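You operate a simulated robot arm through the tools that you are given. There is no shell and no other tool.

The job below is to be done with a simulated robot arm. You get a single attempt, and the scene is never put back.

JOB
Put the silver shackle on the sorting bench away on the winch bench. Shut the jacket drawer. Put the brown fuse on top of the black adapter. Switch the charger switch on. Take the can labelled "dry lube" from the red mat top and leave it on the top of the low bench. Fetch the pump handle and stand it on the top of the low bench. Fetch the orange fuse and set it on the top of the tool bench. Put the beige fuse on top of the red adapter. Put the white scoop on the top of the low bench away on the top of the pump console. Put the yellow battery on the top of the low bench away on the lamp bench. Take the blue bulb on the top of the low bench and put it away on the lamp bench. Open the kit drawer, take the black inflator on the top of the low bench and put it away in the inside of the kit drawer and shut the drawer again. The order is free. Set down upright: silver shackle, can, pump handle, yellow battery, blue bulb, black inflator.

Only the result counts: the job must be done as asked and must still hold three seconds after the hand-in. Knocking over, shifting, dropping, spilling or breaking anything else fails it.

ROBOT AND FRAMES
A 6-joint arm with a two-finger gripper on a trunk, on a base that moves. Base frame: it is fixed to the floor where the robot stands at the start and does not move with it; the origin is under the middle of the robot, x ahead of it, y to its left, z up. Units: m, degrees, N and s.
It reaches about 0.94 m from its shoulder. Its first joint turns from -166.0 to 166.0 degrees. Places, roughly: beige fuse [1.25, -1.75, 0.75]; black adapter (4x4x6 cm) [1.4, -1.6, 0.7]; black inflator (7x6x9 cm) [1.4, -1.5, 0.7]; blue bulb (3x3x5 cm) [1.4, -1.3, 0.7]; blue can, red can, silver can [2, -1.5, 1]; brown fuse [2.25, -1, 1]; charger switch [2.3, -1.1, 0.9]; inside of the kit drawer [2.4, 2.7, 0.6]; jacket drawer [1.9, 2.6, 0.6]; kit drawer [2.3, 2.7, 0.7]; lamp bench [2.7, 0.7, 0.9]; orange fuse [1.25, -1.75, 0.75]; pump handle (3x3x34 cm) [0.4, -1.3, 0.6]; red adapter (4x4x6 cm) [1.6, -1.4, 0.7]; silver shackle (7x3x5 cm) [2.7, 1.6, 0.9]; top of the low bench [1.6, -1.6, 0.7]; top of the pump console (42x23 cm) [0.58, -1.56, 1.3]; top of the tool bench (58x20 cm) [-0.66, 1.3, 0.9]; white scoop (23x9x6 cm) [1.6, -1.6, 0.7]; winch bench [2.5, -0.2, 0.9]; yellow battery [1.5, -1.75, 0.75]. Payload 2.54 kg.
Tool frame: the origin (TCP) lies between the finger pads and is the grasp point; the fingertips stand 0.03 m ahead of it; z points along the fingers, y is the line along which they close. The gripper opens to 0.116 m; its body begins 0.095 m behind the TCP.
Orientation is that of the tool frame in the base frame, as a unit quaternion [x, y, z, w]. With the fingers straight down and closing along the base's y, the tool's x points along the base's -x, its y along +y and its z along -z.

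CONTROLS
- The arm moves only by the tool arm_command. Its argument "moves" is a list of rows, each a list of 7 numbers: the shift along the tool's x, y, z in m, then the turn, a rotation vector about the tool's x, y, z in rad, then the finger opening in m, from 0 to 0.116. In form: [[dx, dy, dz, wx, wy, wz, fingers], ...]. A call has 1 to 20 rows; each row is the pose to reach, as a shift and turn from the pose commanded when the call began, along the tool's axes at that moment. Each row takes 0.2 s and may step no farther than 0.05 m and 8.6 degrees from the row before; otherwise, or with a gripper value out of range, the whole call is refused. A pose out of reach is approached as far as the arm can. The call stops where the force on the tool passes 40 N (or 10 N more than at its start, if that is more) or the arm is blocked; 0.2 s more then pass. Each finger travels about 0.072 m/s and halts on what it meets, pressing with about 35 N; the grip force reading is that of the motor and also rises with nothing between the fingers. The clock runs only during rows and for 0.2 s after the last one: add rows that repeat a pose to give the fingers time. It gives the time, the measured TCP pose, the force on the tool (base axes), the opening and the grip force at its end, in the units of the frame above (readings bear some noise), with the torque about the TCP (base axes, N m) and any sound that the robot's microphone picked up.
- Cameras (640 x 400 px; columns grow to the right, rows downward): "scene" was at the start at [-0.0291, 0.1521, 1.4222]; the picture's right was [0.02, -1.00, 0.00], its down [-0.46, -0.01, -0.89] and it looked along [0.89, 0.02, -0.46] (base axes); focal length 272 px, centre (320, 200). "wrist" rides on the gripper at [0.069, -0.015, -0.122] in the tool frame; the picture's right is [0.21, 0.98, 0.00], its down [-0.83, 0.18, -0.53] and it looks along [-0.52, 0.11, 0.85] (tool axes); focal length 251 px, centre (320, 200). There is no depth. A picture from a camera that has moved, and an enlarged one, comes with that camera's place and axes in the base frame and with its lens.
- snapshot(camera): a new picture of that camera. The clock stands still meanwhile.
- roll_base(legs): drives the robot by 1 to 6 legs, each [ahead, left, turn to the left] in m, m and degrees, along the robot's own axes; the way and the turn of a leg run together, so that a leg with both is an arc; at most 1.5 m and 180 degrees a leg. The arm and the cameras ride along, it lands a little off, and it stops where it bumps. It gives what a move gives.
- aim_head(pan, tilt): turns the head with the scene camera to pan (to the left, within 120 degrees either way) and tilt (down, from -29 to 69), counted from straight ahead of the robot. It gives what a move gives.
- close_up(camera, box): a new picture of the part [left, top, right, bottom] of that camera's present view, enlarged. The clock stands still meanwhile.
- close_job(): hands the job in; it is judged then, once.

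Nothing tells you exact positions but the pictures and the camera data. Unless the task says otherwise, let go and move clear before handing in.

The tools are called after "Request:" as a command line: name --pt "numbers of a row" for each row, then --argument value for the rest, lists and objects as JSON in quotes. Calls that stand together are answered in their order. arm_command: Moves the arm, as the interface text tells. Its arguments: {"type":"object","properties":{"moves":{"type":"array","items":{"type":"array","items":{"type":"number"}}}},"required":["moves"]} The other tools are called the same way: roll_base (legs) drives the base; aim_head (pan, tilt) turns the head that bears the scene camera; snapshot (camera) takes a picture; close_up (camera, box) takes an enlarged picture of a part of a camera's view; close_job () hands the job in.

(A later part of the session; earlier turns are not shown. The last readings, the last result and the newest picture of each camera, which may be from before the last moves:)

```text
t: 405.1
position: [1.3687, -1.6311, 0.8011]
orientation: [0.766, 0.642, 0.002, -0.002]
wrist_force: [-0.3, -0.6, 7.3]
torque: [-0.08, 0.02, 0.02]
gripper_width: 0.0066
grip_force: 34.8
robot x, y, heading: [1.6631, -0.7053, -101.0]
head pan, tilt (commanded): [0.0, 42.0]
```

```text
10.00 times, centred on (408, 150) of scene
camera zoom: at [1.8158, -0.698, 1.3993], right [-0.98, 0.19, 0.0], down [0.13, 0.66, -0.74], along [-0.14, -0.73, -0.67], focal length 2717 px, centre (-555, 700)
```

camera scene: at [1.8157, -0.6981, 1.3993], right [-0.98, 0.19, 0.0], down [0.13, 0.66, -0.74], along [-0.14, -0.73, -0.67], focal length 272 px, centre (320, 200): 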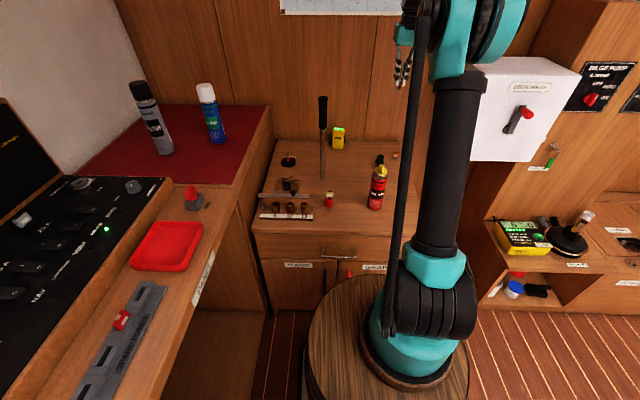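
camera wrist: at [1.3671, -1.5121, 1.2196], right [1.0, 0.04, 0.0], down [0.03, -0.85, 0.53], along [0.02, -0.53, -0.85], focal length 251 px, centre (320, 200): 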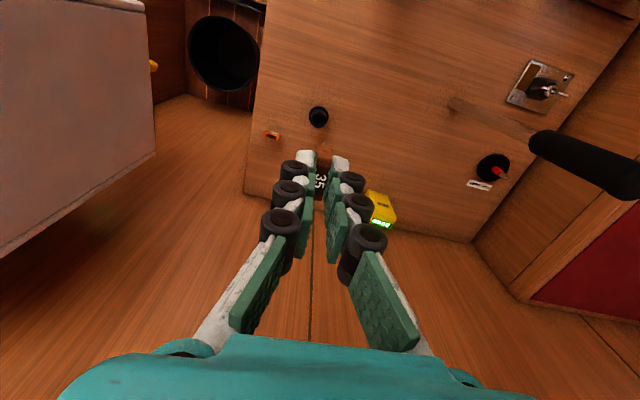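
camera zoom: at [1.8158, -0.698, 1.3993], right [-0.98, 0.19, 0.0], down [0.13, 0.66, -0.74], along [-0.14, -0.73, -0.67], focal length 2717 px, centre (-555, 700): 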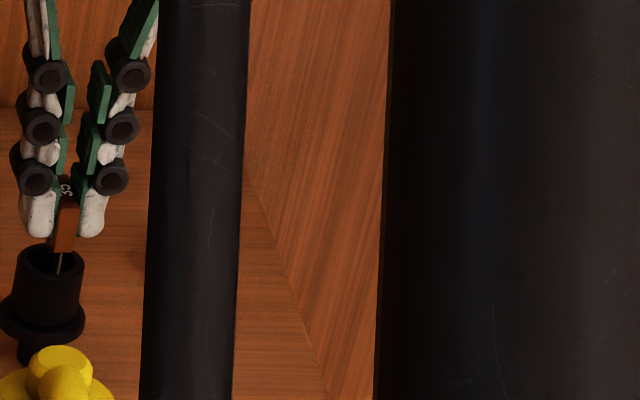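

The near leg is over the rim's ring and the far leg touches; I ease off slightly and open slowly.

Request:
arm_command --pt "0 0 -0.0005 0 0 0 0.0" --pt "0 0 -0.0005 0 0 0 0.005" --pt "0 0 -0.0005 0 0 0 0.0075" --pt "0 0 -0.0005 0 0 0 0.009" --pt "0 0 -0.0005 0 0 0 0.011" --pt "0 0 -0.0005 0 0 0 0.014" --pt "0 0 -0.0005 0 0 0 0.018" --pt "0 0 -0.0005 0 0 0 0.024"

Request:
close_up --camera "wrist" --box '[270, 90, 370, 190]'

Request:
close_up --camera "scene" --box '[390, 130, 425, 170]'

```text
t: 406.9
position: [1.3684, -1.6314, 0.7999]
orientation: [0.766, 0.642, 0.003, -0.002]
wrist_force: [-0.5, 0.7, 0.0]
torque: [-0.02, -0.03, 0.01]
gripper_width: 0.024
grip_force: 0.1
robot x, y, heading: [1.663, -0.7061, -101.0]
head pan, tilt (commanded): [0.0, 42.0]
```

```text
4.00 times, centred on (320, 140) of wrist
camera zoom: at [1.3667, -1.5614, 0.9231], right [1.0, 0.04, 0.0], down [0.03, -0.85, 0.53], along [0.02, -0.53, -0.85], focal length 1006 px, centre (320, 440)
```

zoom: 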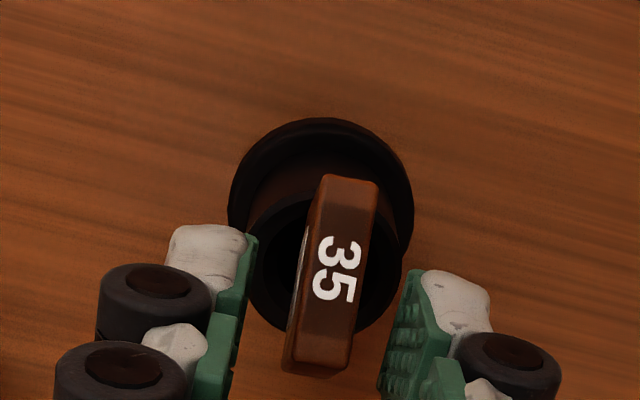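

```text
10.00 times, centred on (408, 150) of scene
camera zoom: at [1.8157, -0.6983, 1.3993], right [-0.98, 0.19, 0.0], down [0.13, 0.66, -0.74], along [-0.14, -0.73, -0.67], focal length 2717 px, centre (-555, 700)
```

zoom: 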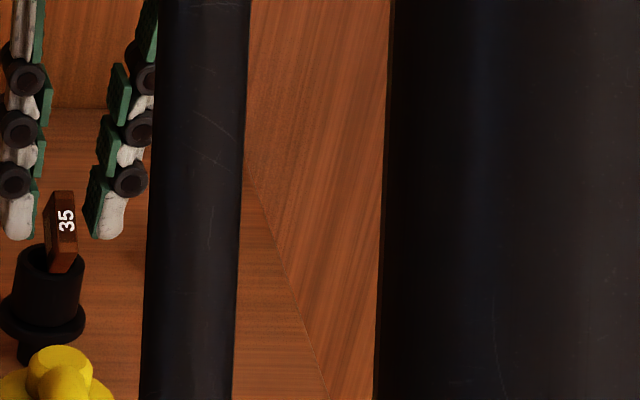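

The fuse has settled on the adapter, tipped a little. I withdraw straight up and inspect it.

Request:
arm_command --pt "0 0 -0.001 0 0 0 0.035" --pt "0 0 -0.02 0 0 0 0.045" --pt "0 0 -0.05 0 0 0 0.05" --pt "0 0 -0.09 0 0 0 0.06" --pt "0 0 -0.13 0 0 0 0.06"

Request:
close_up --camera "wrist" --box '[260, 60, 380, 160]'

Request:
close_up --camera "scene" --box '[380, 125, 425, 175]'

```text
t: 408.1
position: [1.3681, -1.6342, 0.929]
orientation: [0.767, 0.642, 0.003, -0.002]
wrist_force: [1.7, 0.3, 0.4]
torque: [0.05, 0.01, 0.02]
gripper_width: 0.0601
grip_force: 0.0
robot x, y, heading: [1.6599, -0.7065, -101.3]
head pan, tilt (commanded): [0.0, 42.0]
```

```text
4.00 times, centred on (320, 110) of wrist
camera zoom: at [1.3654, -1.5637, 1.0524], right [1.0, 0.04, 0.0], down [0.03, -0.85, 0.53], along [0.02, -0.53, -0.85], focal length 1006 px, centre (320, 560)
```

zoom: 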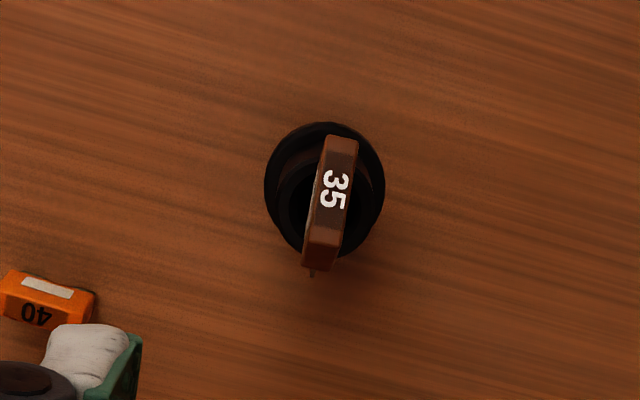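

```text
8.00 times, centred on (402, 150) of scene
camera zoom: at [1.8156, -0.6984, 1.3993], right [-0.98, 0.19, 0.0], down [0.13, 0.66, -0.74], along [-0.14, -0.73, -0.67], focal length 2174 px, centre (-340, 600)
```

zoom: 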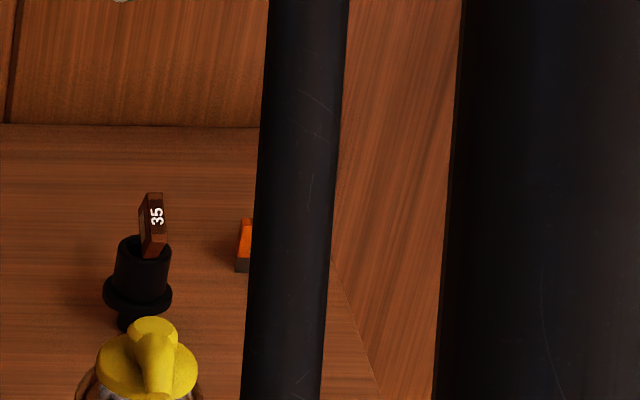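

The brown fuse rests securely on the black adapter, one leg in its socket. Next the orange fuse at (1.278, −1.671); I move above it.

Request:
arm_command --pt "-0.0174 -0.0274 0.0 0 0 0 0.045" --pt "-0.0349 -0.0547 0.02 0 0 0 0.045" --pt "-0.0523 -0.0821 0.05 0 0 0 0.045" --pt "-0.0523 -0.0821 0.05 0 0 0 0.045"

Request:
close_up --camera "wrist" --box '[240, 60, 420, 200]'

```text
t: 409.1
position: [1.2767, -1.6665, 0.8809]
orientation: [0.766, 0.643, 0.003, -0.002]
wrist_force: [0.4, 0.1, -0.2]
torque: [0.02, 0.01, -0.03]
gripper_width: 0.0452
grip_force: 0.0
robot x, y, heading: [1.6638, -0.7044, -100.9]
head pan, tilt (commanded): [0.0, 42.0]
```

```text
2.86 times, centred on (330, 130) of wrist
camera zoom: at [1.2753, -1.597, 1.0035], right [1.0, 0.04, 0.0], down [0.03, -0.85, 0.53], along [0.02, -0.53, -0.85], focal length 718 px, centre (291, 400)
```

zoom: 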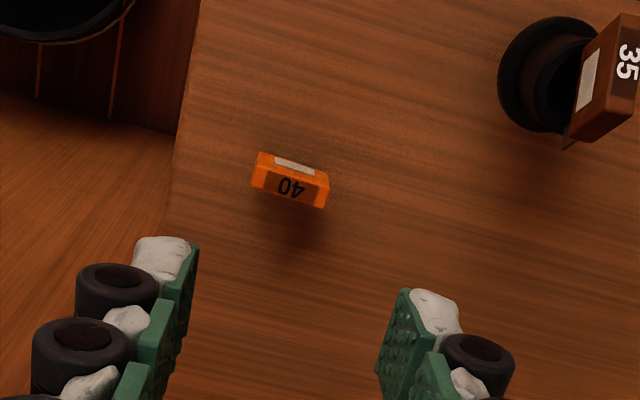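

Request:
arm_command --pt "-0.0042 0.0021 0.03 0 0 0.048 0.045" --pt "-0.0042 0.0021 0.07 0 0 0.096 0.045" --pt "-0.0042 0.0021 0.11 0 0 0.096 0.045" --pt "-0.0042 0.0021 0.13 0 0 0.096 0.045" --pt "-0.0042 0.0021 0.138 0 0 0.096 0.045" --pt "-0.0042 0.0021 0.138 0 0 0.096 0.045"

Request:
close_up --camera "wrist" --box '[240, 110, 400, 230]'

```text
t: 410.4
position: [1.2791, -1.6719, 0.7415]
orientation: [0.797, 0.604, 0.003, -0.004]
wrist_force: [0.3, 0.0, -0.4]
torque: [-0.03, 0.0, -0.02]
gripper_width: 0.0447
grip_force: 0.0
robot x, y, heading: [1.6656, -0.7092, -100.9]
head pan, tilt (commanded): [0.0, 42.0]
```

```text
3.33 times, centred on (320, 170) of wrist
camera zoom: at [1.2852, -1.6021, 0.8649], right [1.0, -0.06, 0.0], down [-0.05, -0.85, 0.53], along [-0.03, -0.53, -0.85], focal length 838 px, centre (320, 300)
```

zoom: 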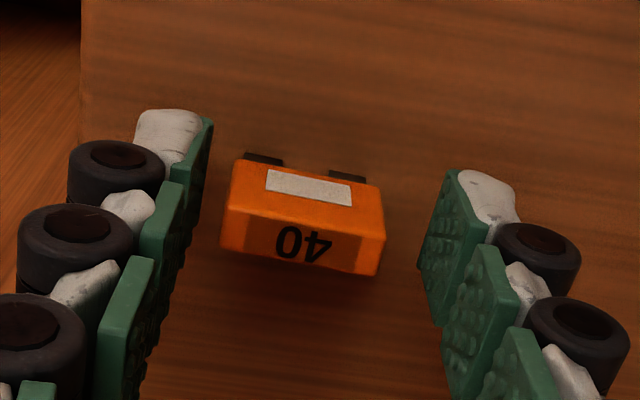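

Centred. I close and lift the orange fuse.

Request:
arm_command --pt "0 0 0 0 0 0 0.036" --pt "0 0 0 0 0 0 0.028" --pt "0 0 0 0 0 0 0.018" --pt "0 0 0 0 0 0 0.01" --pt "0 0 0 0 0 0 0.01" --pt "0 0 -0.03 0 0 0 0.01" --pt "0 0 -0.07 0 0 0 0.01" --pt "0 0 -0.11 0 0 0 0.01" --pt "0 0 -0.15 0 0 0 0.01" --pt "0 0 -0.19 0 0 0 0.01" --pt "0 0 -0.23 0 0 0 0.01" --pt "0 0 -0.27 0 0 0 0.01" --pt "0 0 -0.31 0 0 0 0.01" --pt "0.03 0 -0.34 0 0 0 0.01" --pt "0.06 0 -0.37 0 0 0 0.01" --pt "0.09 0 -0.4 0 0 0 0.01"

Request:
snapshot --camera "wrist"

Request:
close_up --camera "scene" --box '[250, 90, 450, 250]'

```text
t: 413.9
position: [1.3031, -1.5877, 1.1411]
orientation: [0.797, 0.604, 0.002, -0.003]
wrist_force: [1.0, -0.7, -0.9]
torque: [0.04, 0.01, 0.03]
gripper_width: 0.0266
grip_force: 34.4
robot x, y, heading: [1.661, -0.7063, -100.8]
head pan, tilt (commanded): [0.0, 42.0]
```

```text
taken
camera wrist: at [1.3083, -1.5181, 1.2643], right [1.0, -0.06, 0.0], down [-0.05, -0.85, 0.53], along [-0.03, -0.53, -0.85], focal length 251 px, centre (320, 200)
```

wrist: 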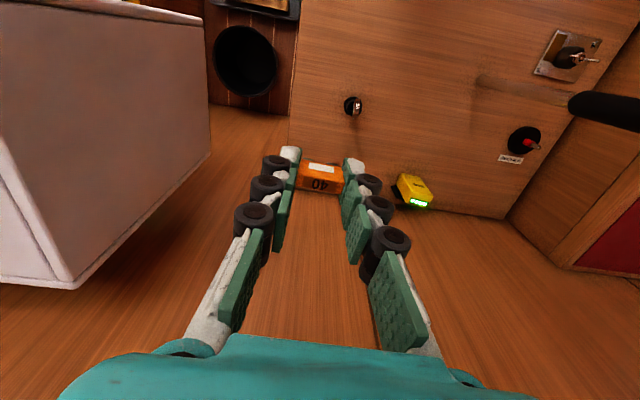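

```text
2.50 times, centred on (350, 170) of scene
camera zoom: at [1.8155, -0.6988, 1.3993], right [-0.98, 0.19, 0.0], down [0.13, 0.66, -0.74], along [-0.14, -0.73, -0.67], focal length 679 px, centre (245, 275)
```

zoom: 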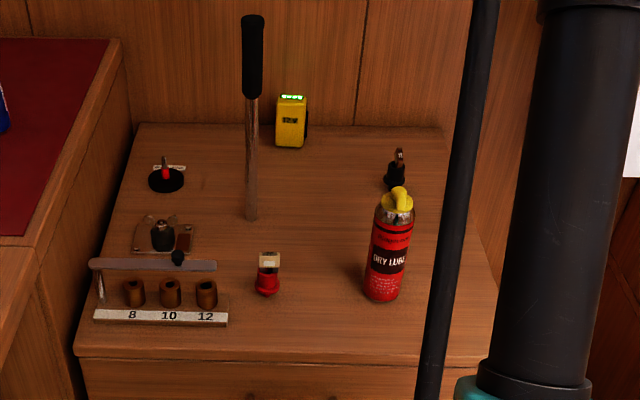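

The orange fuse is held. I back away and drive across the cabin towards the tool bench.

Request:
roll_base --legs '[[-0.45, 0, 0], [-0.3, -0.75, 0], [0, 0, -79.2], [0.3, -1.0, 0]]'

Request:
aim_head --pan 0 --tilt 25

Request:
snapshot --camera "scene"

```text
t: 428.9
position: [-0.1324, 1.3907, 1.1412]
orientation: [0.999, -0.046, 0.004, -0.001]
wrist_force: [0.2, 0.1, -0.1]
torque: [0.0, -0.01, 0.03]
gripper_width: 0.0266
grip_force: 34.9
robot x, y, heading: [0.8, 1.1983, 179.4]
head pan, tilt (commanded): [0.0, 42.0]
```

```text
t: 429.7
position: [-0.1324, 1.3908, 1.1417]
orientation: [0.999, -0.045, 0.004, -0.001]
wrist_force: [-0.3, -0.3, 0.1]
torque: [0.02, 0.0, 0.01]
gripper_width: 0.0267
grip_force: 35.0
robot x, y, heading: [0.7979, 1.2011, 179.3]
head pan, tilt (commanded): [0.0, 25.0]
```

```text
taken
camera scene: at [0.8249, 1.0477, 1.4255], right [0.01, 1.0, 0.0], down [0.42, 0.0, -0.91], along [-0.91, 0.01, -0.42], focal length 272 px, centre (320, 200)
```

scene: 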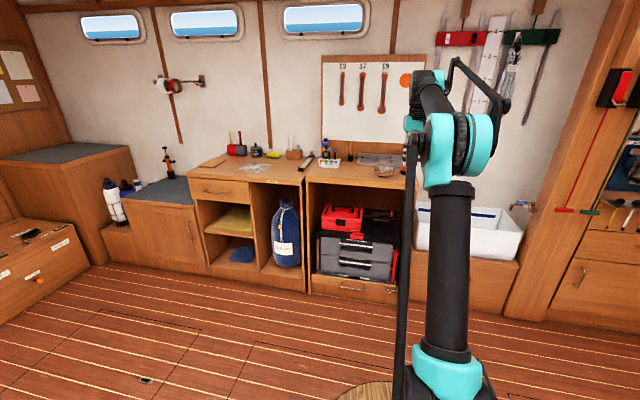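

Request:
close_up --camera "scene" --box '[280, 130, 440, 220]'

```text
4.00 times, centred on (360, 175) of scene
camera zoom: at [0.8249, 1.0477, 1.4255], right [0.01, 1.0, 0.0], down [0.42, 0.0, -0.91], along [-0.91, 0.01, -0.42], focal length 1087 px, centre (160, 300)
```

zoom: 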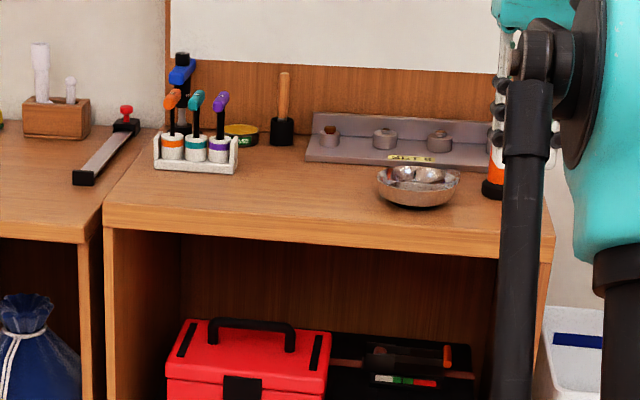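

The tool bench top is at about z 0.9 with a free front area near (−0.65, 1.27). I drive forward to it.

Request:
roll_base --legs '[[0.5, 0, 0.7]]'

Request:
aim_head --pan 0 --tilt 35

Request:
snapshot --camera "scene"

Request:
snapshot --camera "wrist"

```text
t: 432.6
position: [-0.6358, 1.3803, 1.1409]
orientation: [0.999, -0.038, 0.004, -0.001]
wrist_force: [0.3, 0.9, 0.0]
torque: [-0.01, 0.0, 0.01]
gripper_width: 0.0264
grip_force: 34.9
robot x, y, heading: [0.2982, 1.2, -180.1]
head pan, tilt (commanded): [0.0, 25.0]
```

```text
t: 433.3
position: [-0.6377, 1.3808, 1.1413]
orientation: [0.999, -0.038, 0.003, -0.001]
wrist_force: [-0.5, -0.7, -0.1]
torque: [0.01, -0.02, -0.03]
gripper_width: 0.0268
grip_force: 35.2
robot x, y, heading: [0.2976, 1.1978, -179.8]
head pan, tilt (commanded): [0.0, 35.0]
```

```text
taken
camera scene: at [0.3283, 1.0498, 1.4098], right [0.0, 1.0, 0.0], down [0.57, 0.0, -0.82], along [-0.82, 0.0, -0.57], focal length 272 px, centre (320, 200)
```

scene: 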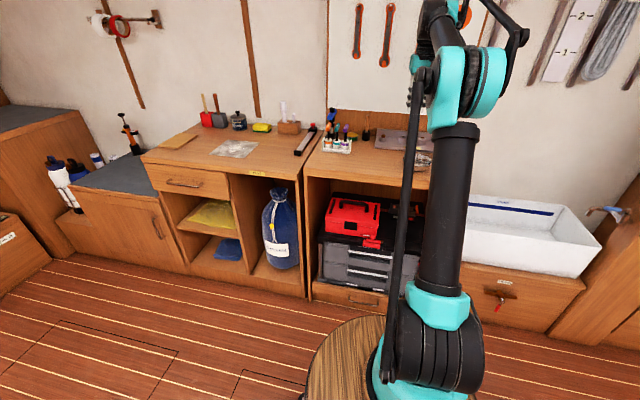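

```text
taken
camera wrist: at [-0.5671, 1.39, 1.2647], right [0.14, -0.99, 0.0], down [-0.84, -0.12, 0.53], along [-0.52, -0.07, -0.85], focal length 251 px, centre (320, 200)
```

wrist: 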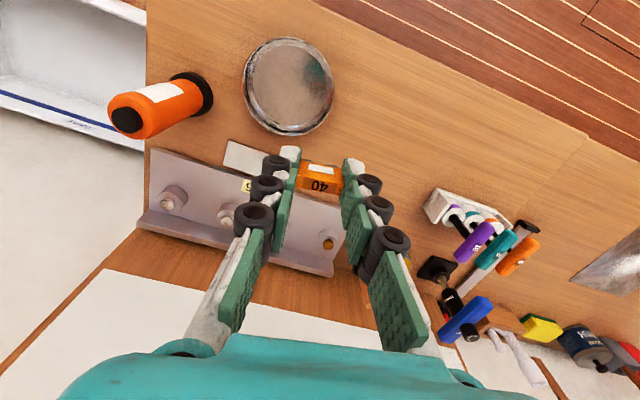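

Request:
arm_command --pt "0.0003 0.03 0.01 0 0 0 0.01" --pt "0.0006 0.06 0.02 0 0 0 0.01" --pt "0.0008 0.09 0.04 0 0 0 0.01" --pt "0.0011 0.1202 0.06 0 0 0 0.01" --pt "0.0011 0.1202 0.1 0 0 0 0.01" --pt "0.0011 0.1202 0.14 0 0 0 0.01" --pt "0.0011 0.1202 0.175 0 0 0 0.01"

Request:
snapshot --camera "wrist"

Request:
close_up --camera "scene" --box '[300, 90, 440, 200]'

```text
t: 434.9
position: [-0.6415, 1.2608, 0.9665]
orientation: [0.999, -0.038, 0.003, 0.0]
wrist_force: [0.1, 0.9, 0.3]
torque: [0.0, 0.0, -0.02]
gripper_width: 0.0266
grip_force: 34.7
robot x, y, heading: [0.2971, 1.198, -179.7]
head pan, tilt (commanded): [0.0, 35.0]
```

```text
taken
camera wrist: at [-0.5715, 1.2713, 1.0893], right [0.14, -0.99, 0.0], down [-0.84, -0.12, 0.53], along [-0.52, -0.07, -0.85], focal length 251 px, centre (320, 200)
```

wrist: 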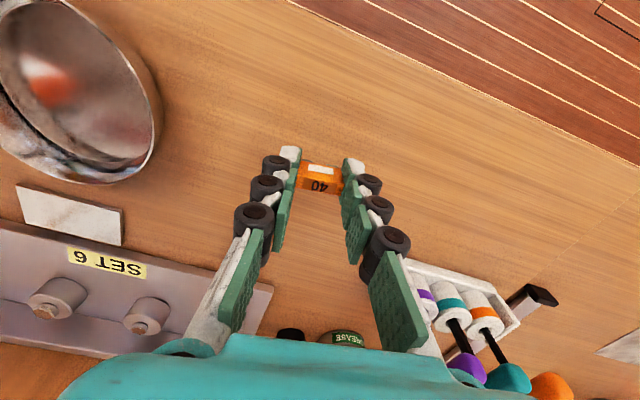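

```text
3.64 times, centred on (370, 145) of scene
camera zoom: at [0.3285, 1.0498, 1.4098], right [0.0, 1.0, 0.0], down [0.57, 0.0, -0.82], along [-0.82, 0.0, -0.57], focal length 988 px, centre (138, 400)
```

zoom: 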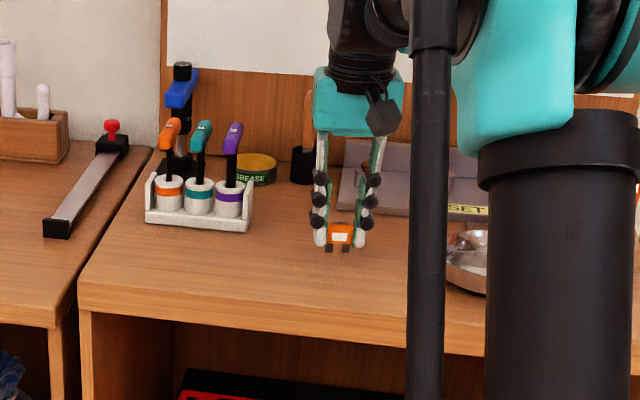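

Request:
arm_command --pt "0 0 0.01 0 0 0 0.01" --pt "0 0 0.018 0 0 0 0.01"

```text
t: 435.5
position: [-0.6423, 1.2618, 0.9471]
orientation: [0.999, -0.038, 0.004, -0.001]
wrist_force: [-0.7, 0.2, 0.2]
torque: [-0.02, 0.0, -0.01]
gripper_width: 0.0267
grip_force: 34.9
robot x, y, heading: [0.2976, 1.1975, -179.5]
head pan, tilt (commanded): [0.0, 35.0]
```

Request:
arm_command --pt "0 0 0.004 0 0 0 0.01" --pt "0 0 0.008 0 0 0 0.01"

Request:
close_up --camera "scene" --box '[340, 120, 400, 180]'

```text
t: 436.1
position: [-0.6418, 1.2612, 0.9414]
orientation: [0.999, -0.039, 0.003, 0.0]
wrist_force: [-1.8, 0.6, 20.0]
torque: [0.01, 0.12, 0.0]
gripper_width: 0.0267
grip_force: 35.3
robot x, y, heading: [0.2968, 1.1983, -179.9]
head pan, tilt (commanded): [0.0, 35.0]
```

```text
6.67 times, centred on (370, 150) of scene
camera zoom: at [0.3291, 1.0498, 1.4098], right [0.0, 1.0, 0.0], down [0.57, 0.0, -0.82], along [-0.82, 0.0, -0.57], focal length 1811 px, centre (-13, 533)
```

zoom: 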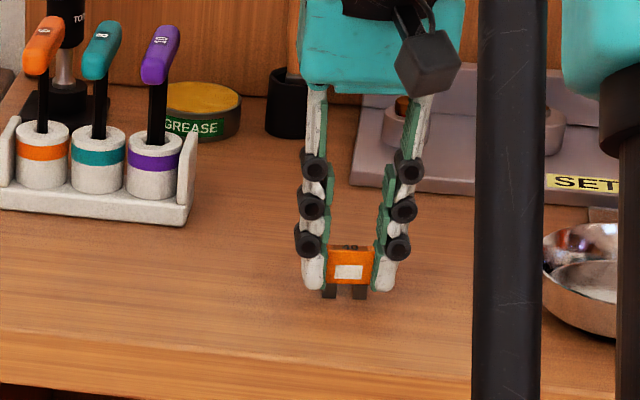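

Contact on the tool bench. I ease off, open and withdraw upward.

Request:
arm_command --pt "0 0 -0.002 0 0 0 0.02" --pt "0 0 -0.002 0 0 0 0.028" --pt "0 0 -0.002 0 0 0 0.032" --pt "0 0 -0.002 0 0 0 0.04" --pt "0 0 -0.002 0 0 0 0.05" --pt "0 0 -0.03 0 0 0 0.05" --pt "0 0 -0.07 0 0 0 0.05" --pt "0 0 -0.11 0 0 0 0.06" --pt "0 0 -0.15 0 0 0 0.08" --pt "0 0 -0.19 0 0 0 0.1" --pt "0 0 -0.23 0 0 0 0.116"

Request:
close_up --camera "scene" --box '[320, 110, 420, 190]'

```text
t: 438.5
position: [-0.6467, 1.263, 1.1726]
orientation: [0.999, -0.039, 0.003, -0.001]
wrist_force: [0.5, 0.1, -0.3]
torque: [-0.01, -0.05, -0.02]
gripper_width: 0.1161
grip_force: 0.1
robot x, y, heading: [0.2998, 1.2003, -179.7]
head pan, tilt (commanded): [0.0, 35.0]
```

```text
5.00 times, centred on (370, 150) of scene
camera zoom: at [0.3283, 1.0498, 1.4098], right [0.0, 1.0, 0.0], down [0.57, 0.0, -0.82], along [-0.82, 0.0, -0.57], focal length 1358 px, centre (70, 450)
```

zoom: 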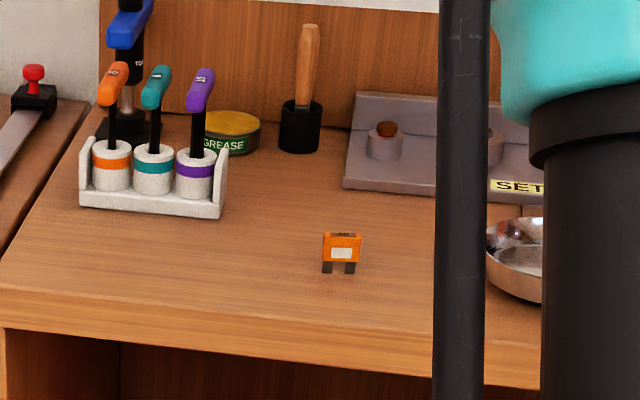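

The orange fuse stands on the tool bench. Last item to carry: the yellow battery. I retract the arm and drive back to the low bench.

Request:
arm_command --pt "0.045 0 -0.01 0 0 0 0.116" --pt "0.09 0 -0.02 0 0 0 0.116" --pt "0.135 0 -0.03 0 0 0 0.116" --pt "0.18 0 -0.03 0 0 0 0.116" --pt "0.225 0 -0.03 0 0 0 0.116" --pt "0.27 0 -0.03 0 0 0 0.116"

Request:
roll_base --legs '[[-0.5, 0, 0], [0, 1.3, 0], [0, 0, 79], [0, 0.68, 0], [0.3, 0, 0]]'

Request:
aim_head --pan 0 --tilt 42

Request:
snapshot --camera "scene"

```text
t: 439.9
position: [-0.3772, 1.2437, 1.1996]
orientation: [0.999, -0.039, 0.004, 0.0]
wrist_force: [0.7, -0.1, -0.4]
torque: [0.03, -0.09, -0.01]
gripper_width: 0.116
grip_force: 0.1
robot x, y, heading: [0.302, 1.1971, -179.6]
head pan, tilt (commanded): [0.0, 35.0]
```

```text
t: 457.4
position: [1.2713, -1.1744, 1.199]
orientation: [0.786, 0.618, 0.001, -0.003]
wrist_force: [-0.1, -0.9, -1.1]
torque: [-0.03, 0.0, -0.01]
gripper_width: 0.1161
grip_force: 0.1
robot x, y, heading: [1.4213, -0.5125, -99.0]
head pan, tilt (commanded): [0.0, 35.0]
```

```text
t: 458.1
position: [1.272, -1.1738, 1.2002]
orientation: [0.786, 0.618, 0.003, -0.003]
wrist_force: [0.3, -0.4, -0.4]
torque: [0.0, -0.02, -0.02]
gripper_width: 0.1162
grip_force: 0.1
robot x, y, heading: [1.4248, -0.5151, -99.0]
head pan, tilt (commanded): [0.0, 42.0]
```

```text
taken
camera scene: at [1.5754, -0.502, 1.3993], right [-0.99, 0.16, 0.0], down [0.1, 0.66, -0.74], along [-0.12, -0.73, -0.67], focal length 272 px, centre (320, 200)
```

scene: 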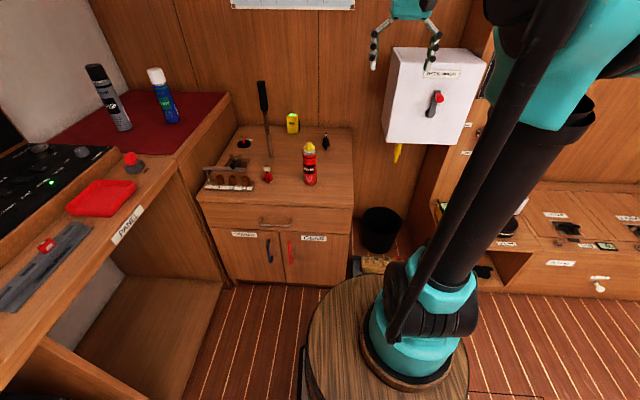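

Request:
roll_base --legs '[[0.21, 0.04, -2]]'

Request:
snapshot --camera "wrist"

```text
t: 459.8
position: [1.2506, -1.3781, 1.199]
orientation: [0.798, 0.603, 0.002, -0.003]
wrist_force: [-0.4, -0.4, -0.2]
torque: [0.02, -0.03, 0.02]
gripper_width: 0.1162
grip_force: 0.1
robot x, y, heading: [1.4248, -0.7268, -101.2]
head pan, tilt (commanded): [0.0, 42.0]
```

```text
taken
camera wrist: at [1.2552, -1.3085, 1.3228], right [1.0, -0.06, 0.0], down [-0.05, -0.85, 0.53], along [-0.03, -0.53, -0.85], focal length 251 px, centre (320, 200)
```

wrist: 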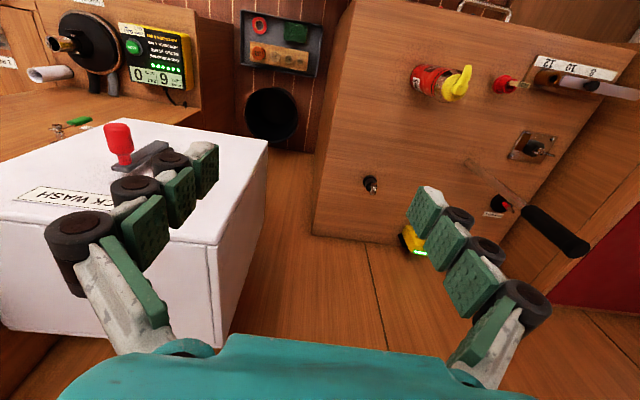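

Request:
arm_command --pt "-0.0274 0.0294 0.015 0 -0.0363 -0.007 0.116" --pt "-0.0547 0.0587 0.033 0 -0.0727 -0.014 0.116" --pt "-0.0821 0.0881 0.055 0 -0.109 -0.021 0.116" --pt "-0.1094 0.1175 0.078 0 -0.1453 -0.028 0.116" --pt "-0.1368 0.1468 0.1 0 -0.1817 -0.035 0.116" --pt "-0.1641 0.1762 0.123 0 -0.218 -0.042 0.116" --pt "-0.1915 0.2056 0.147 0 -0.2543 -0.049 0.116" --pt "-0.2188 0.2349 0.171 0 -0.2907 -0.056 0.11" --pt "-0.2462 0.2643 0.195 0 -0.327 -0.063 0.11" --pt "-0.2735 0.2937 0.22 0 -0.3633 -0.07 0.11" --pt "-0.3009 0.323 0.245 0 -0.3997 -0.077 0.11" --pt "-0.3282 0.3524 0.269 0 -0.436 -0.084 0.11" --pt "-0.3282 0.3524 0.269 0 -0.436 -0.084 0.11"

Request:
snapshot --camera "wrist"

Request:
close_up --camera "scene" --box '[220, 60, 380, 190]'

```text
t: 462.6
position: [1.4996, -1.7899, 0.9278]
orientation: [0.754, 0.622, -0.17, 0.128]
wrist_force: [-0.6, 0.2, 0.4]
torque: [0.03, 0.01, 0.03]
gripper_width: 0.1097
grip_force: 0.1
robot x, y, heading: [1.4215, -0.7269, -101.1]
head pan, tilt (commanded): [0.0, 42.0]
```

```text
taken
camera wrist: at [1.5089, -1.6761, 1.0098], right [0.99, 0.0, -0.11], down [0.09, -0.56, 0.83], along [-0.06, -0.83, -0.55], focal length 251 px, centre (320, 200)
```

wrist: 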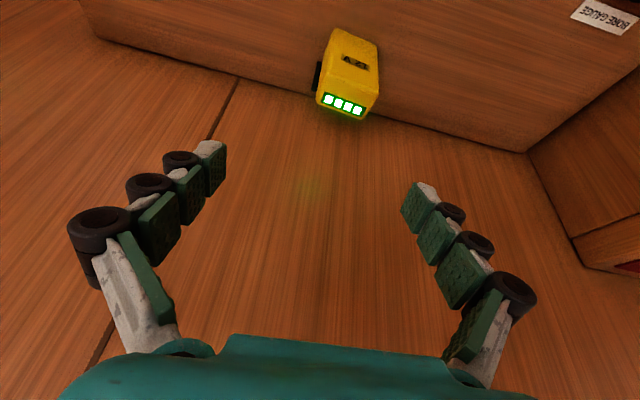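

```text
3.08 times, centred on (300, 125) of scene
camera zoom: at [1.579, -0.718, 1.3993], right [-0.98, 0.19, 0.0], down [0.13, 0.66, -0.74], along [-0.14, -0.73, -0.67], focal length 836 px, centre (382, 431)
```

zoom: 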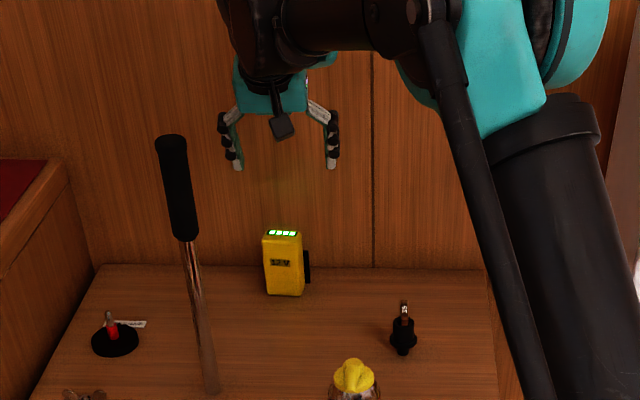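

Request:
close_up --camera "wrist" --box '[280, 10, 420, 140]'

Request:
close_up --camera "scene" --box '[270, 110, 330, 160]'

```text
3.08 times, centred on (350, 75) of wrist
camera zoom: at [1.5089, -1.6761, 1.0098], right [0.99, 0.0, -0.11], down [0.09, -0.56, 0.83], along [-0.06, -0.83, -0.55], focal length 774 px, centre (228, 585)
```

zoom: 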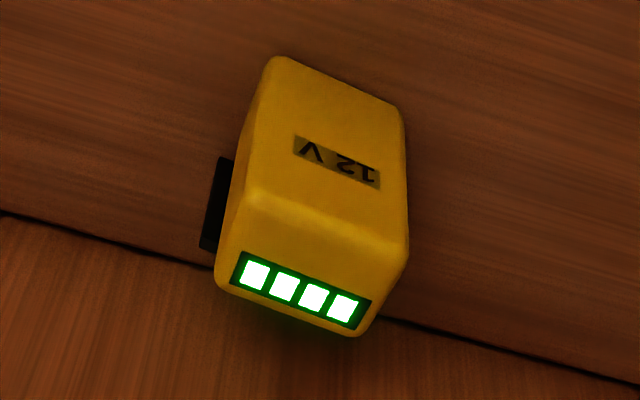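

```text
8.00 times, centred on (300, 135) of scene
camera zoom: at [1.579, -0.718, 1.3993], right [-0.98, 0.19, 0.0], down [0.13, 0.66, -0.74], along [-0.14, -0.73, -0.67], focal length 2174 px, centre (480, 720)
```

zoom: 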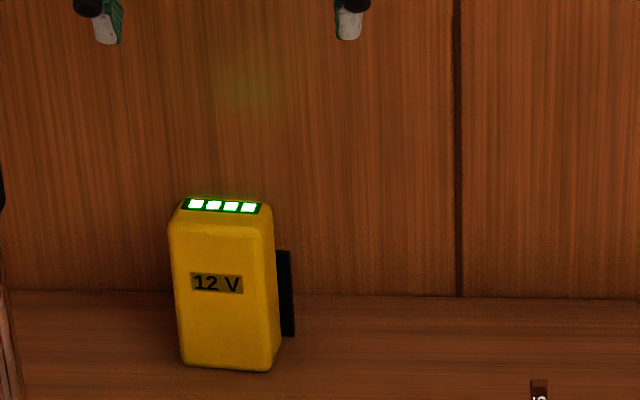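

The battery top is centred at (1.51, −1.816), turned ~7° from my fingers. I align and come down around it.

Request:
arm_command --pt "0.009 0.0042 0.031 0.0134 0.0006 0.0294 0.11" --pt "0.0176 0.0085 0.0622 0.0268 0.0012 0.0588 0.11" --pt "0.0263 0.0127 0.0932 0.0402 0.0018 0.0881 0.11" --pt "0.0351 0.0169 0.1243 0.0536 0.0024 0.1175 0.11" --pt "0.0351 0.0169 0.1243 0.0536 0.0024 0.1175 0.11"

Request:
snapshot --camera "wrist"

Request:
close_up --camera "scene" --box '[240, 90, 360, 170]'

```text
t: 463.8
position: [1.5112, -1.8122, 0.801]
orientation: [0.793, 0.571, -0.178, 0.117]
wrist_force: [-0.4, 0.1, 0.5]
torque: [0.03, 0.0, 0.04]
gripper_width: 0.1101
grip_force: 0.0
robot x, y, heading: [1.4264, -0.7271, -101.2]
head pan, tilt (commanded): [0.0, 42.0]
```

```text
taken
camera wrist: at [1.5349, -1.6991, 0.8838], right [0.99, -0.13, -0.11], down [0.02, -0.56, 0.83], along [-0.16, -0.82, -0.55], focal length 251 px, centre (320, 200)
```

wrist: 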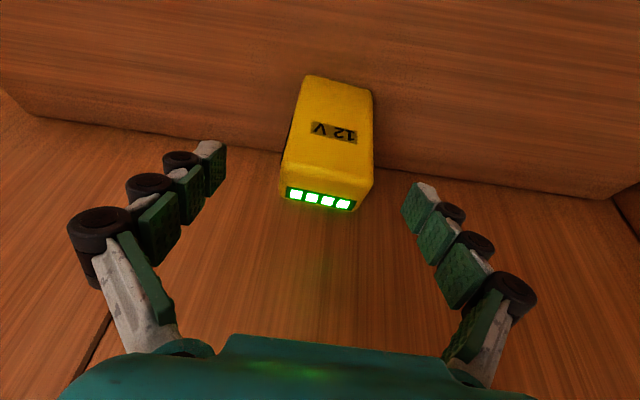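

```text
5.00 times, centred on (300, 130) of scene
camera zoom: at [1.5791, -0.7181, 1.3993], right [-0.98, 0.19, 0.0], down [0.13, 0.66, -0.74], along [-0.14, -0.73, -0.67], focal length 1358 px, centre (420, 550)
```

zoom: 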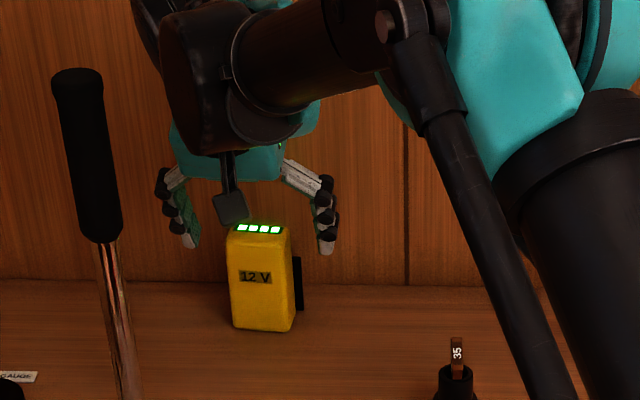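

Request:
arm_command --pt "0.0073 0.0023 0.0159 0 0 0 0.11" --pt "0.0146 0.0046 0.0318 0 0 0 0.11" --pt "0.0146 0.0046 0.0318 0 0 0 0.095" --pt "0.0146 0.0046 0.0318 0 0 0 0.08" --pt "0.0146 0.0046 0.0318 0 0 0 0.068" --pt "0.0146 0.0046 0.0318 0 0 0 0.055" --pt "0.0146 0.0046 0.0318 0 0 0 0.045" --pt "0.0146 0.0046 0.0318 0 0 0 0.045"

Request:
snapshot --camera "wrist"

Request:
close_up --camera "scene" --box '[240, 90, 360, 170]'

```text
t: 465.6
position: [1.5146, -1.8118, 0.7655]
orientation: [0.792, 0.572, -0.177, 0.116]
wrist_force: [-0.2, 1.0, 1.0]
torque: [-0.04, -0.11, -0.06]
gripper_width: 0.0543
grip_force: 35.4
robot x, y, heading: [1.4264, -0.7247, -101.1]
head pan, tilt (commanded): [0.0, 42.0]
```

```text
taken
camera wrist: at [1.5382, -1.7004, 0.8487], right [0.99, -0.13, -0.11], down [0.02, -0.56, 0.83], along [-0.16, -0.82, -0.55], focal length 251 px, centre (320, 200)
```

wrist: 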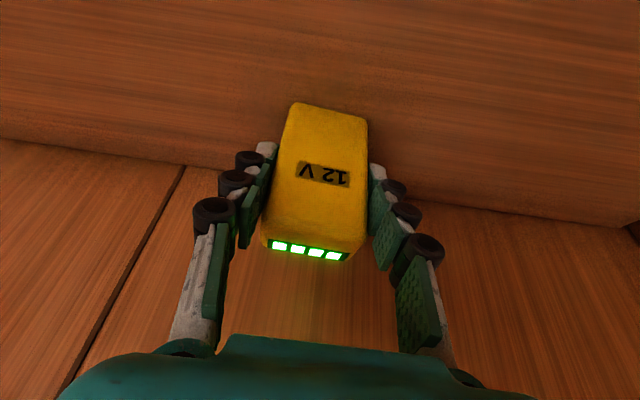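

```text
5.00 times, centred on (300, 130) of scene
camera zoom: at [1.579, -0.718, 1.3993], right [-0.98, 0.19, 0.0], down [0.13, 0.66, -0.74], along [-0.14, -0.73, -0.67], focal length 1358 px, centre (420, 550)
```

zoom: 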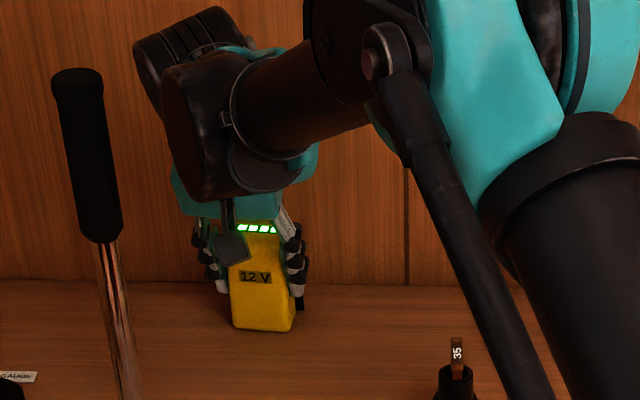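

The battery is gripped (54 mm). I lift it, move it right and back, well clear of the pump handle and the can.

Request:
arm_command --pt "-0.0166 -0.0007 -0.0364 0 0 0 0.045" --pt "-0.0333 -0.0014 -0.0728 0 0 0 0.045" --pt "-0.0499 -0.0022 -0.1092 0 0 0 0.045" --pt "-0.0666 -0.0029 -0.1456 0 0 0 0.045" --pt "-0.0592 -0.0332 -0.1655 0 0 0 0.045" --pt "-0.0517 -0.0634 -0.1854 0 0 0 0.045" --pt "-0.0444 -0.0937 -0.2053 0 0 0 0.045" --pt "-0.037 -0.124 -0.2252 0 0 0 0.045" --pt "-0.0089 -0.1243 -0.26 0 0 0 0.045" --pt "0.0191 -0.1247 -0.2948 0 0 0 0.045" --pt "0.0471 -0.125 -0.3297 0 0 0 0.045" --pt "0.0752 -0.1254 -0.3645 0 0 0 0.045" --pt "0.1032 -0.1258 -0.3994 0 0 0 0.045" --pt "0.1313 -0.1261 -0.4342 0 0 0 0.045"

Request:
snapshot --camera "wrist"

Request:
snapshot --camera "scene"

```text
t: 468.6
position: [1.4955, -1.4902, 1.1062]
orientation: [0.793, 0.572, -0.177, 0.116]
wrist_force: [0.3, -0.9, -2.8]
torque: [0.1, 0.02, -0.01]
gripper_width: 0.0538
grip_force: 35.2
robot x, y, heading: [1.4217, -0.7257, -101.2]
head pan, tilt (commanded): [0.0, 42.0]
```

```text
taken
camera wrist: at [1.5194, -1.3784, 1.1901], right [0.99, -0.13, -0.11], down [0.02, -0.57, 0.82], along [-0.16, -0.82, -0.56], focal length 251 px, centre (320, 200)
```

wrist: 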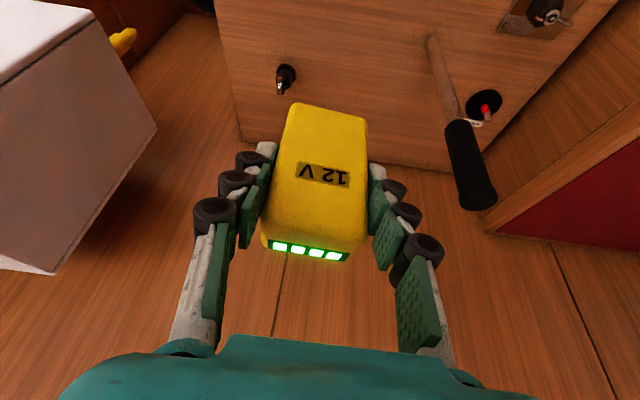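

```text
taken
camera scene: at [1.5791, -0.7186, 1.3993], right [-0.98, 0.19, 0.0], down [0.13, 0.66, -0.74], along [-0.14, -0.73, -0.67], focal length 272 px, centre (320, 200)
```

scene: 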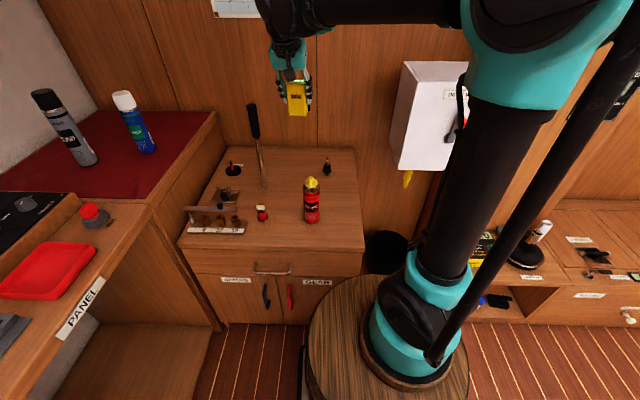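

The battery is secure. I carry it to the lamp bench, turning in the open floor first.

Request:
roll_base --legs '[[-0.9, 0, 0], [0, -0.35, 0], [0, 0, 101.2]]'

Request:
aim_head --pan 0 --tilt 35

```text
t: 479.4
position: [1.9932, 0.4353, 1.1065]
orientation: [0.066, 0.975, -0.024, 0.211]
wrist_force: [0.5, 0.1, -2.9]
torque: [0.01, 0.08, 0.0]
gripper_width: 0.0544
grip_force: 35.0
robot x, y, heading: [1.2564, 0.2257, -0.7]
head pan, tilt (commanded): [0.0, 42.0]
```

```text
t: 480.1
position: [1.9938, 0.4358, 1.1063]
orientation: [0.064, 0.975, -0.023, 0.211]
wrist_force: [-0.1, -0.5, -3.1]
torque: [-0.02, 0.06, -0.01]
gripper_width: 0.0543
grip_force: 35.4
robot x, y, heading: [1.2573, 0.2292, -0.6]
head pan, tilt (commanded): [0.0, 35.0]
```

Request:
roll_base --legs '[[0, 0.27, 0], [0.5, 0, 0.6]]'

Request:
snapshot --camera "scene"

Request:
snapshot --camera "wrist"

```text
t: 484.6
position: [2.4982, 0.7139, 1.1069]
orientation: [0.059, 0.975, -0.022, 0.211]
wrist_force: [0.2, -0.9, -2.9]
torque: [-0.01, 0.05, 0.02]
gripper_width: 0.054
grip_force: 34.9
robot x, y, heading: [1.7616, 0.4939, 0.3]
head pan, tilt (commanded): [0.0, 35.0]
```

```text
taken
camera scene: at [1.7296, 0.645, 1.4098], right [0.0, -1.0, 0.0], down [-0.57, 0.0, -0.82], along [0.82, 0.0, -0.57], focal length 272 px, centre (320, 200)
```

scene: 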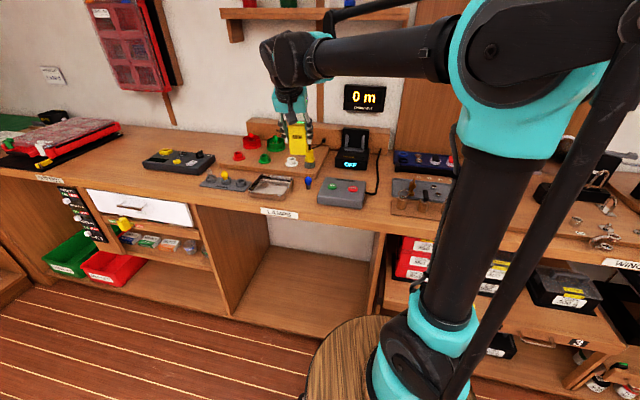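

```text
taken
camera wrist: at [2.3853, 0.7139, 1.1902], right [-0.07, 0.99, -0.11], down [0.55, 0.13, 0.82], along [0.83, 0.0, -0.55], focal length 251 px, centre (320, 200)
```

wrist: 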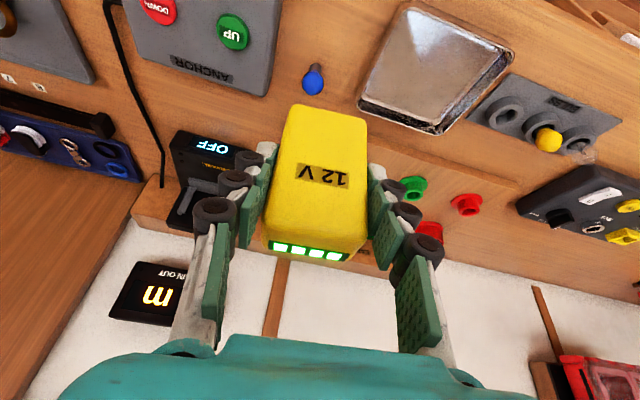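

Request:
close_up --camera "scene" --box '[230, 120, 410, 220]'

Request:
close_up --camera "wrist" --box '[100, 0, 380, 240]'

```text
3.56 times, centred on (320, 170) of scene
camera zoom: at [1.7296, 0.645, 1.4098], right [0.0, -1.0, 0.0], down [-0.57, 0.0, -0.82], along [0.82, 0.0, -0.57], focal length 966 px, centre (320, 307)
```

zoom: 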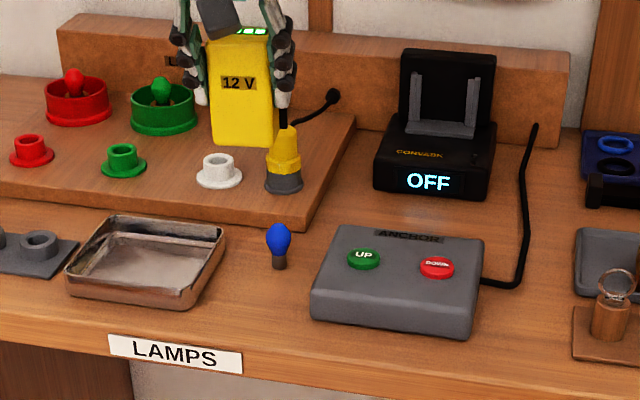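

```text
1.67 times, centred on (240, 120) of wrist
camera zoom: at [2.3853, 0.7139, 1.1902], right [-0.07, 0.99, -0.11], down [0.55, 0.13, 0.82], along [0.83, 0.0, -0.55], focal length 419 px, centre (453, 333)
```

zoom: 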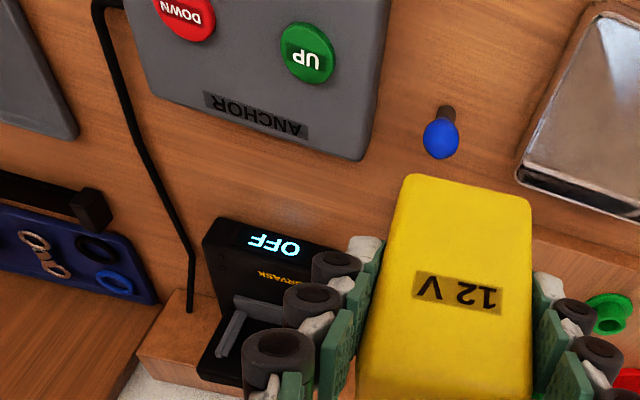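

Region behind the anchor box and before the charger is free around (2.64, 0.58). I move the battery above it.

Request:
arm_command --pt "-0.0233 -0.0222 0.022 0 0 0 0.045" --pt "-0.0467 -0.0444 0.0441 0 0 0 0.045" --pt "-0.07 -0.0667 0.0661 0 0 0 0.045" --pt "-0.0934 -0.0889 0.0882 0 0 0 0.045" --pt "-0.1167 -0.1111 0.1102 0 0 0 0.045" --pt "-0.1167 -0.1111 0.1102 0 0 0 0.045"

Request:
snapshot --camera "wrist"

Request:
close_up --camera "scene" --box '[230, 90, 410, 220]'

```text
t: 486.0
position: [2.6353, 0.5828, 1.0589]
orientation: [0.06, 0.975, -0.023, 0.212]
wrist_force: [-0.2, -0.3, -2.6]
torque: [0.01, 0.03, 0.0]
gripper_width: 0.0541
grip_force: 34.6
robot x, y, heading: [1.763, 0.4925, 0.4]
head pan, tilt (commanded): [0.0, 35.0]
```

```text
taken
camera wrist: at [2.5227, 0.5822, 1.141], right [-0.07, 0.99, -0.11], down [0.55, 0.13, 0.82], along [0.83, 0.0, -0.55], focal length 251 px, centre (320, 200)
```

wrist: 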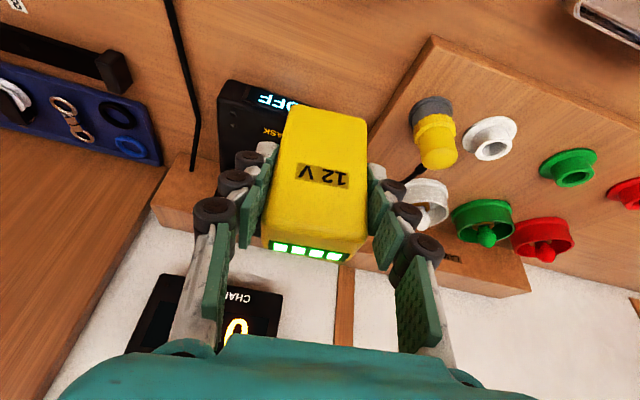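

```text
3.08 times, centred on (320, 155) of scene
camera zoom: at [1.7296, 0.6449, 1.4098], right [0.0, -1.0, 0.0], down [-0.57, 0.0, -0.82], along [0.82, 0.0, -0.57], focal length 836 px, centre (320, 338)
```

zoom: 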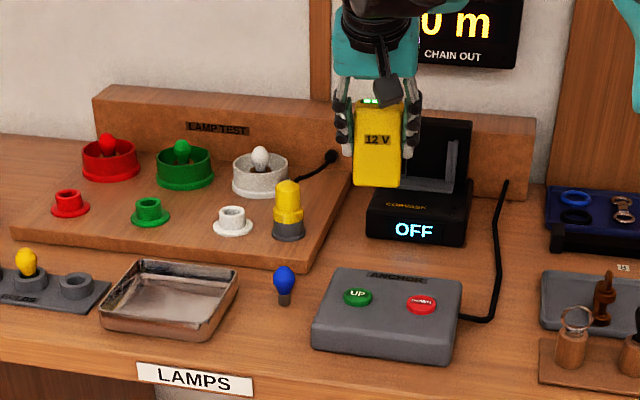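

Request:
arm_command --pt "0.0144 0.0006 0.0315 0 0 0 0.045" --pt "0.0288 0.0013 0.063 0 0 0 0.045" --pt "0.0418 0.0018 0.0917 0 0 0 0.045" --pt "0.0418 0.0018 0.0917 0 0 0 0.045"

Request:
close_up --camera "scene" --box '[280, 90, 400, 200]'

Request:
snapshot --camera "wrist"

```text
t: 487.0
position: [2.6358, 0.584, 0.9548]
orientation: [0.06, 0.975, -0.023, 0.211]
wrist_force: [-0.2, 0.3, -2.9]
torque: [0.02, 0.08, -0.01]
gripper_width: 0.054
grip_force: 34.9
robot x, y, heading: [1.7656, 0.4951, 0.3]
head pan, tilt (commanded): [0.0, 35.0]
```

```text
3.64 times, centred on (340, 145) of scene
camera zoom: at [1.7297, 0.6449, 1.4098], right [0.0, -1.0, 0.0], down [-0.57, 0.0, -0.82], along [0.82, 0.0, -0.57], focal length 988 px, centre (247, 400)
```

zoom: 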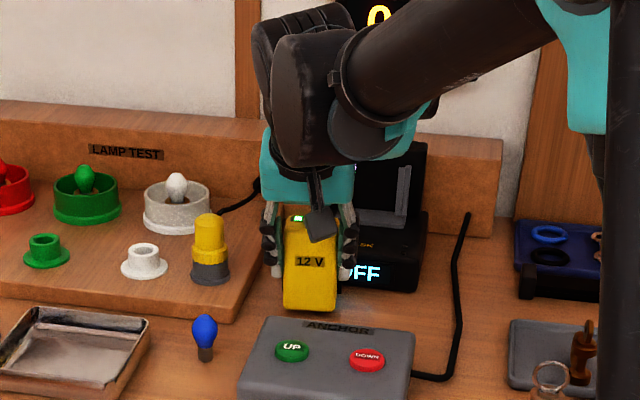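

```text
taken
camera wrist: at [2.5226, 0.5835, 1.0389], right [-0.07, 0.99, -0.11], down [0.55, 0.13, 0.82], along [0.83, 0.0, -0.55], focal length 251 px, centre (320, 200)
```

wrist: 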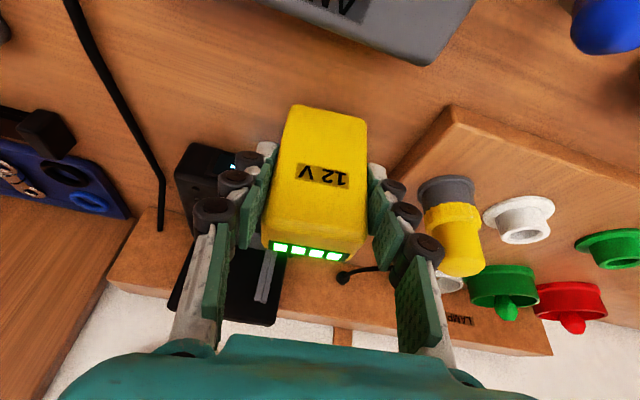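

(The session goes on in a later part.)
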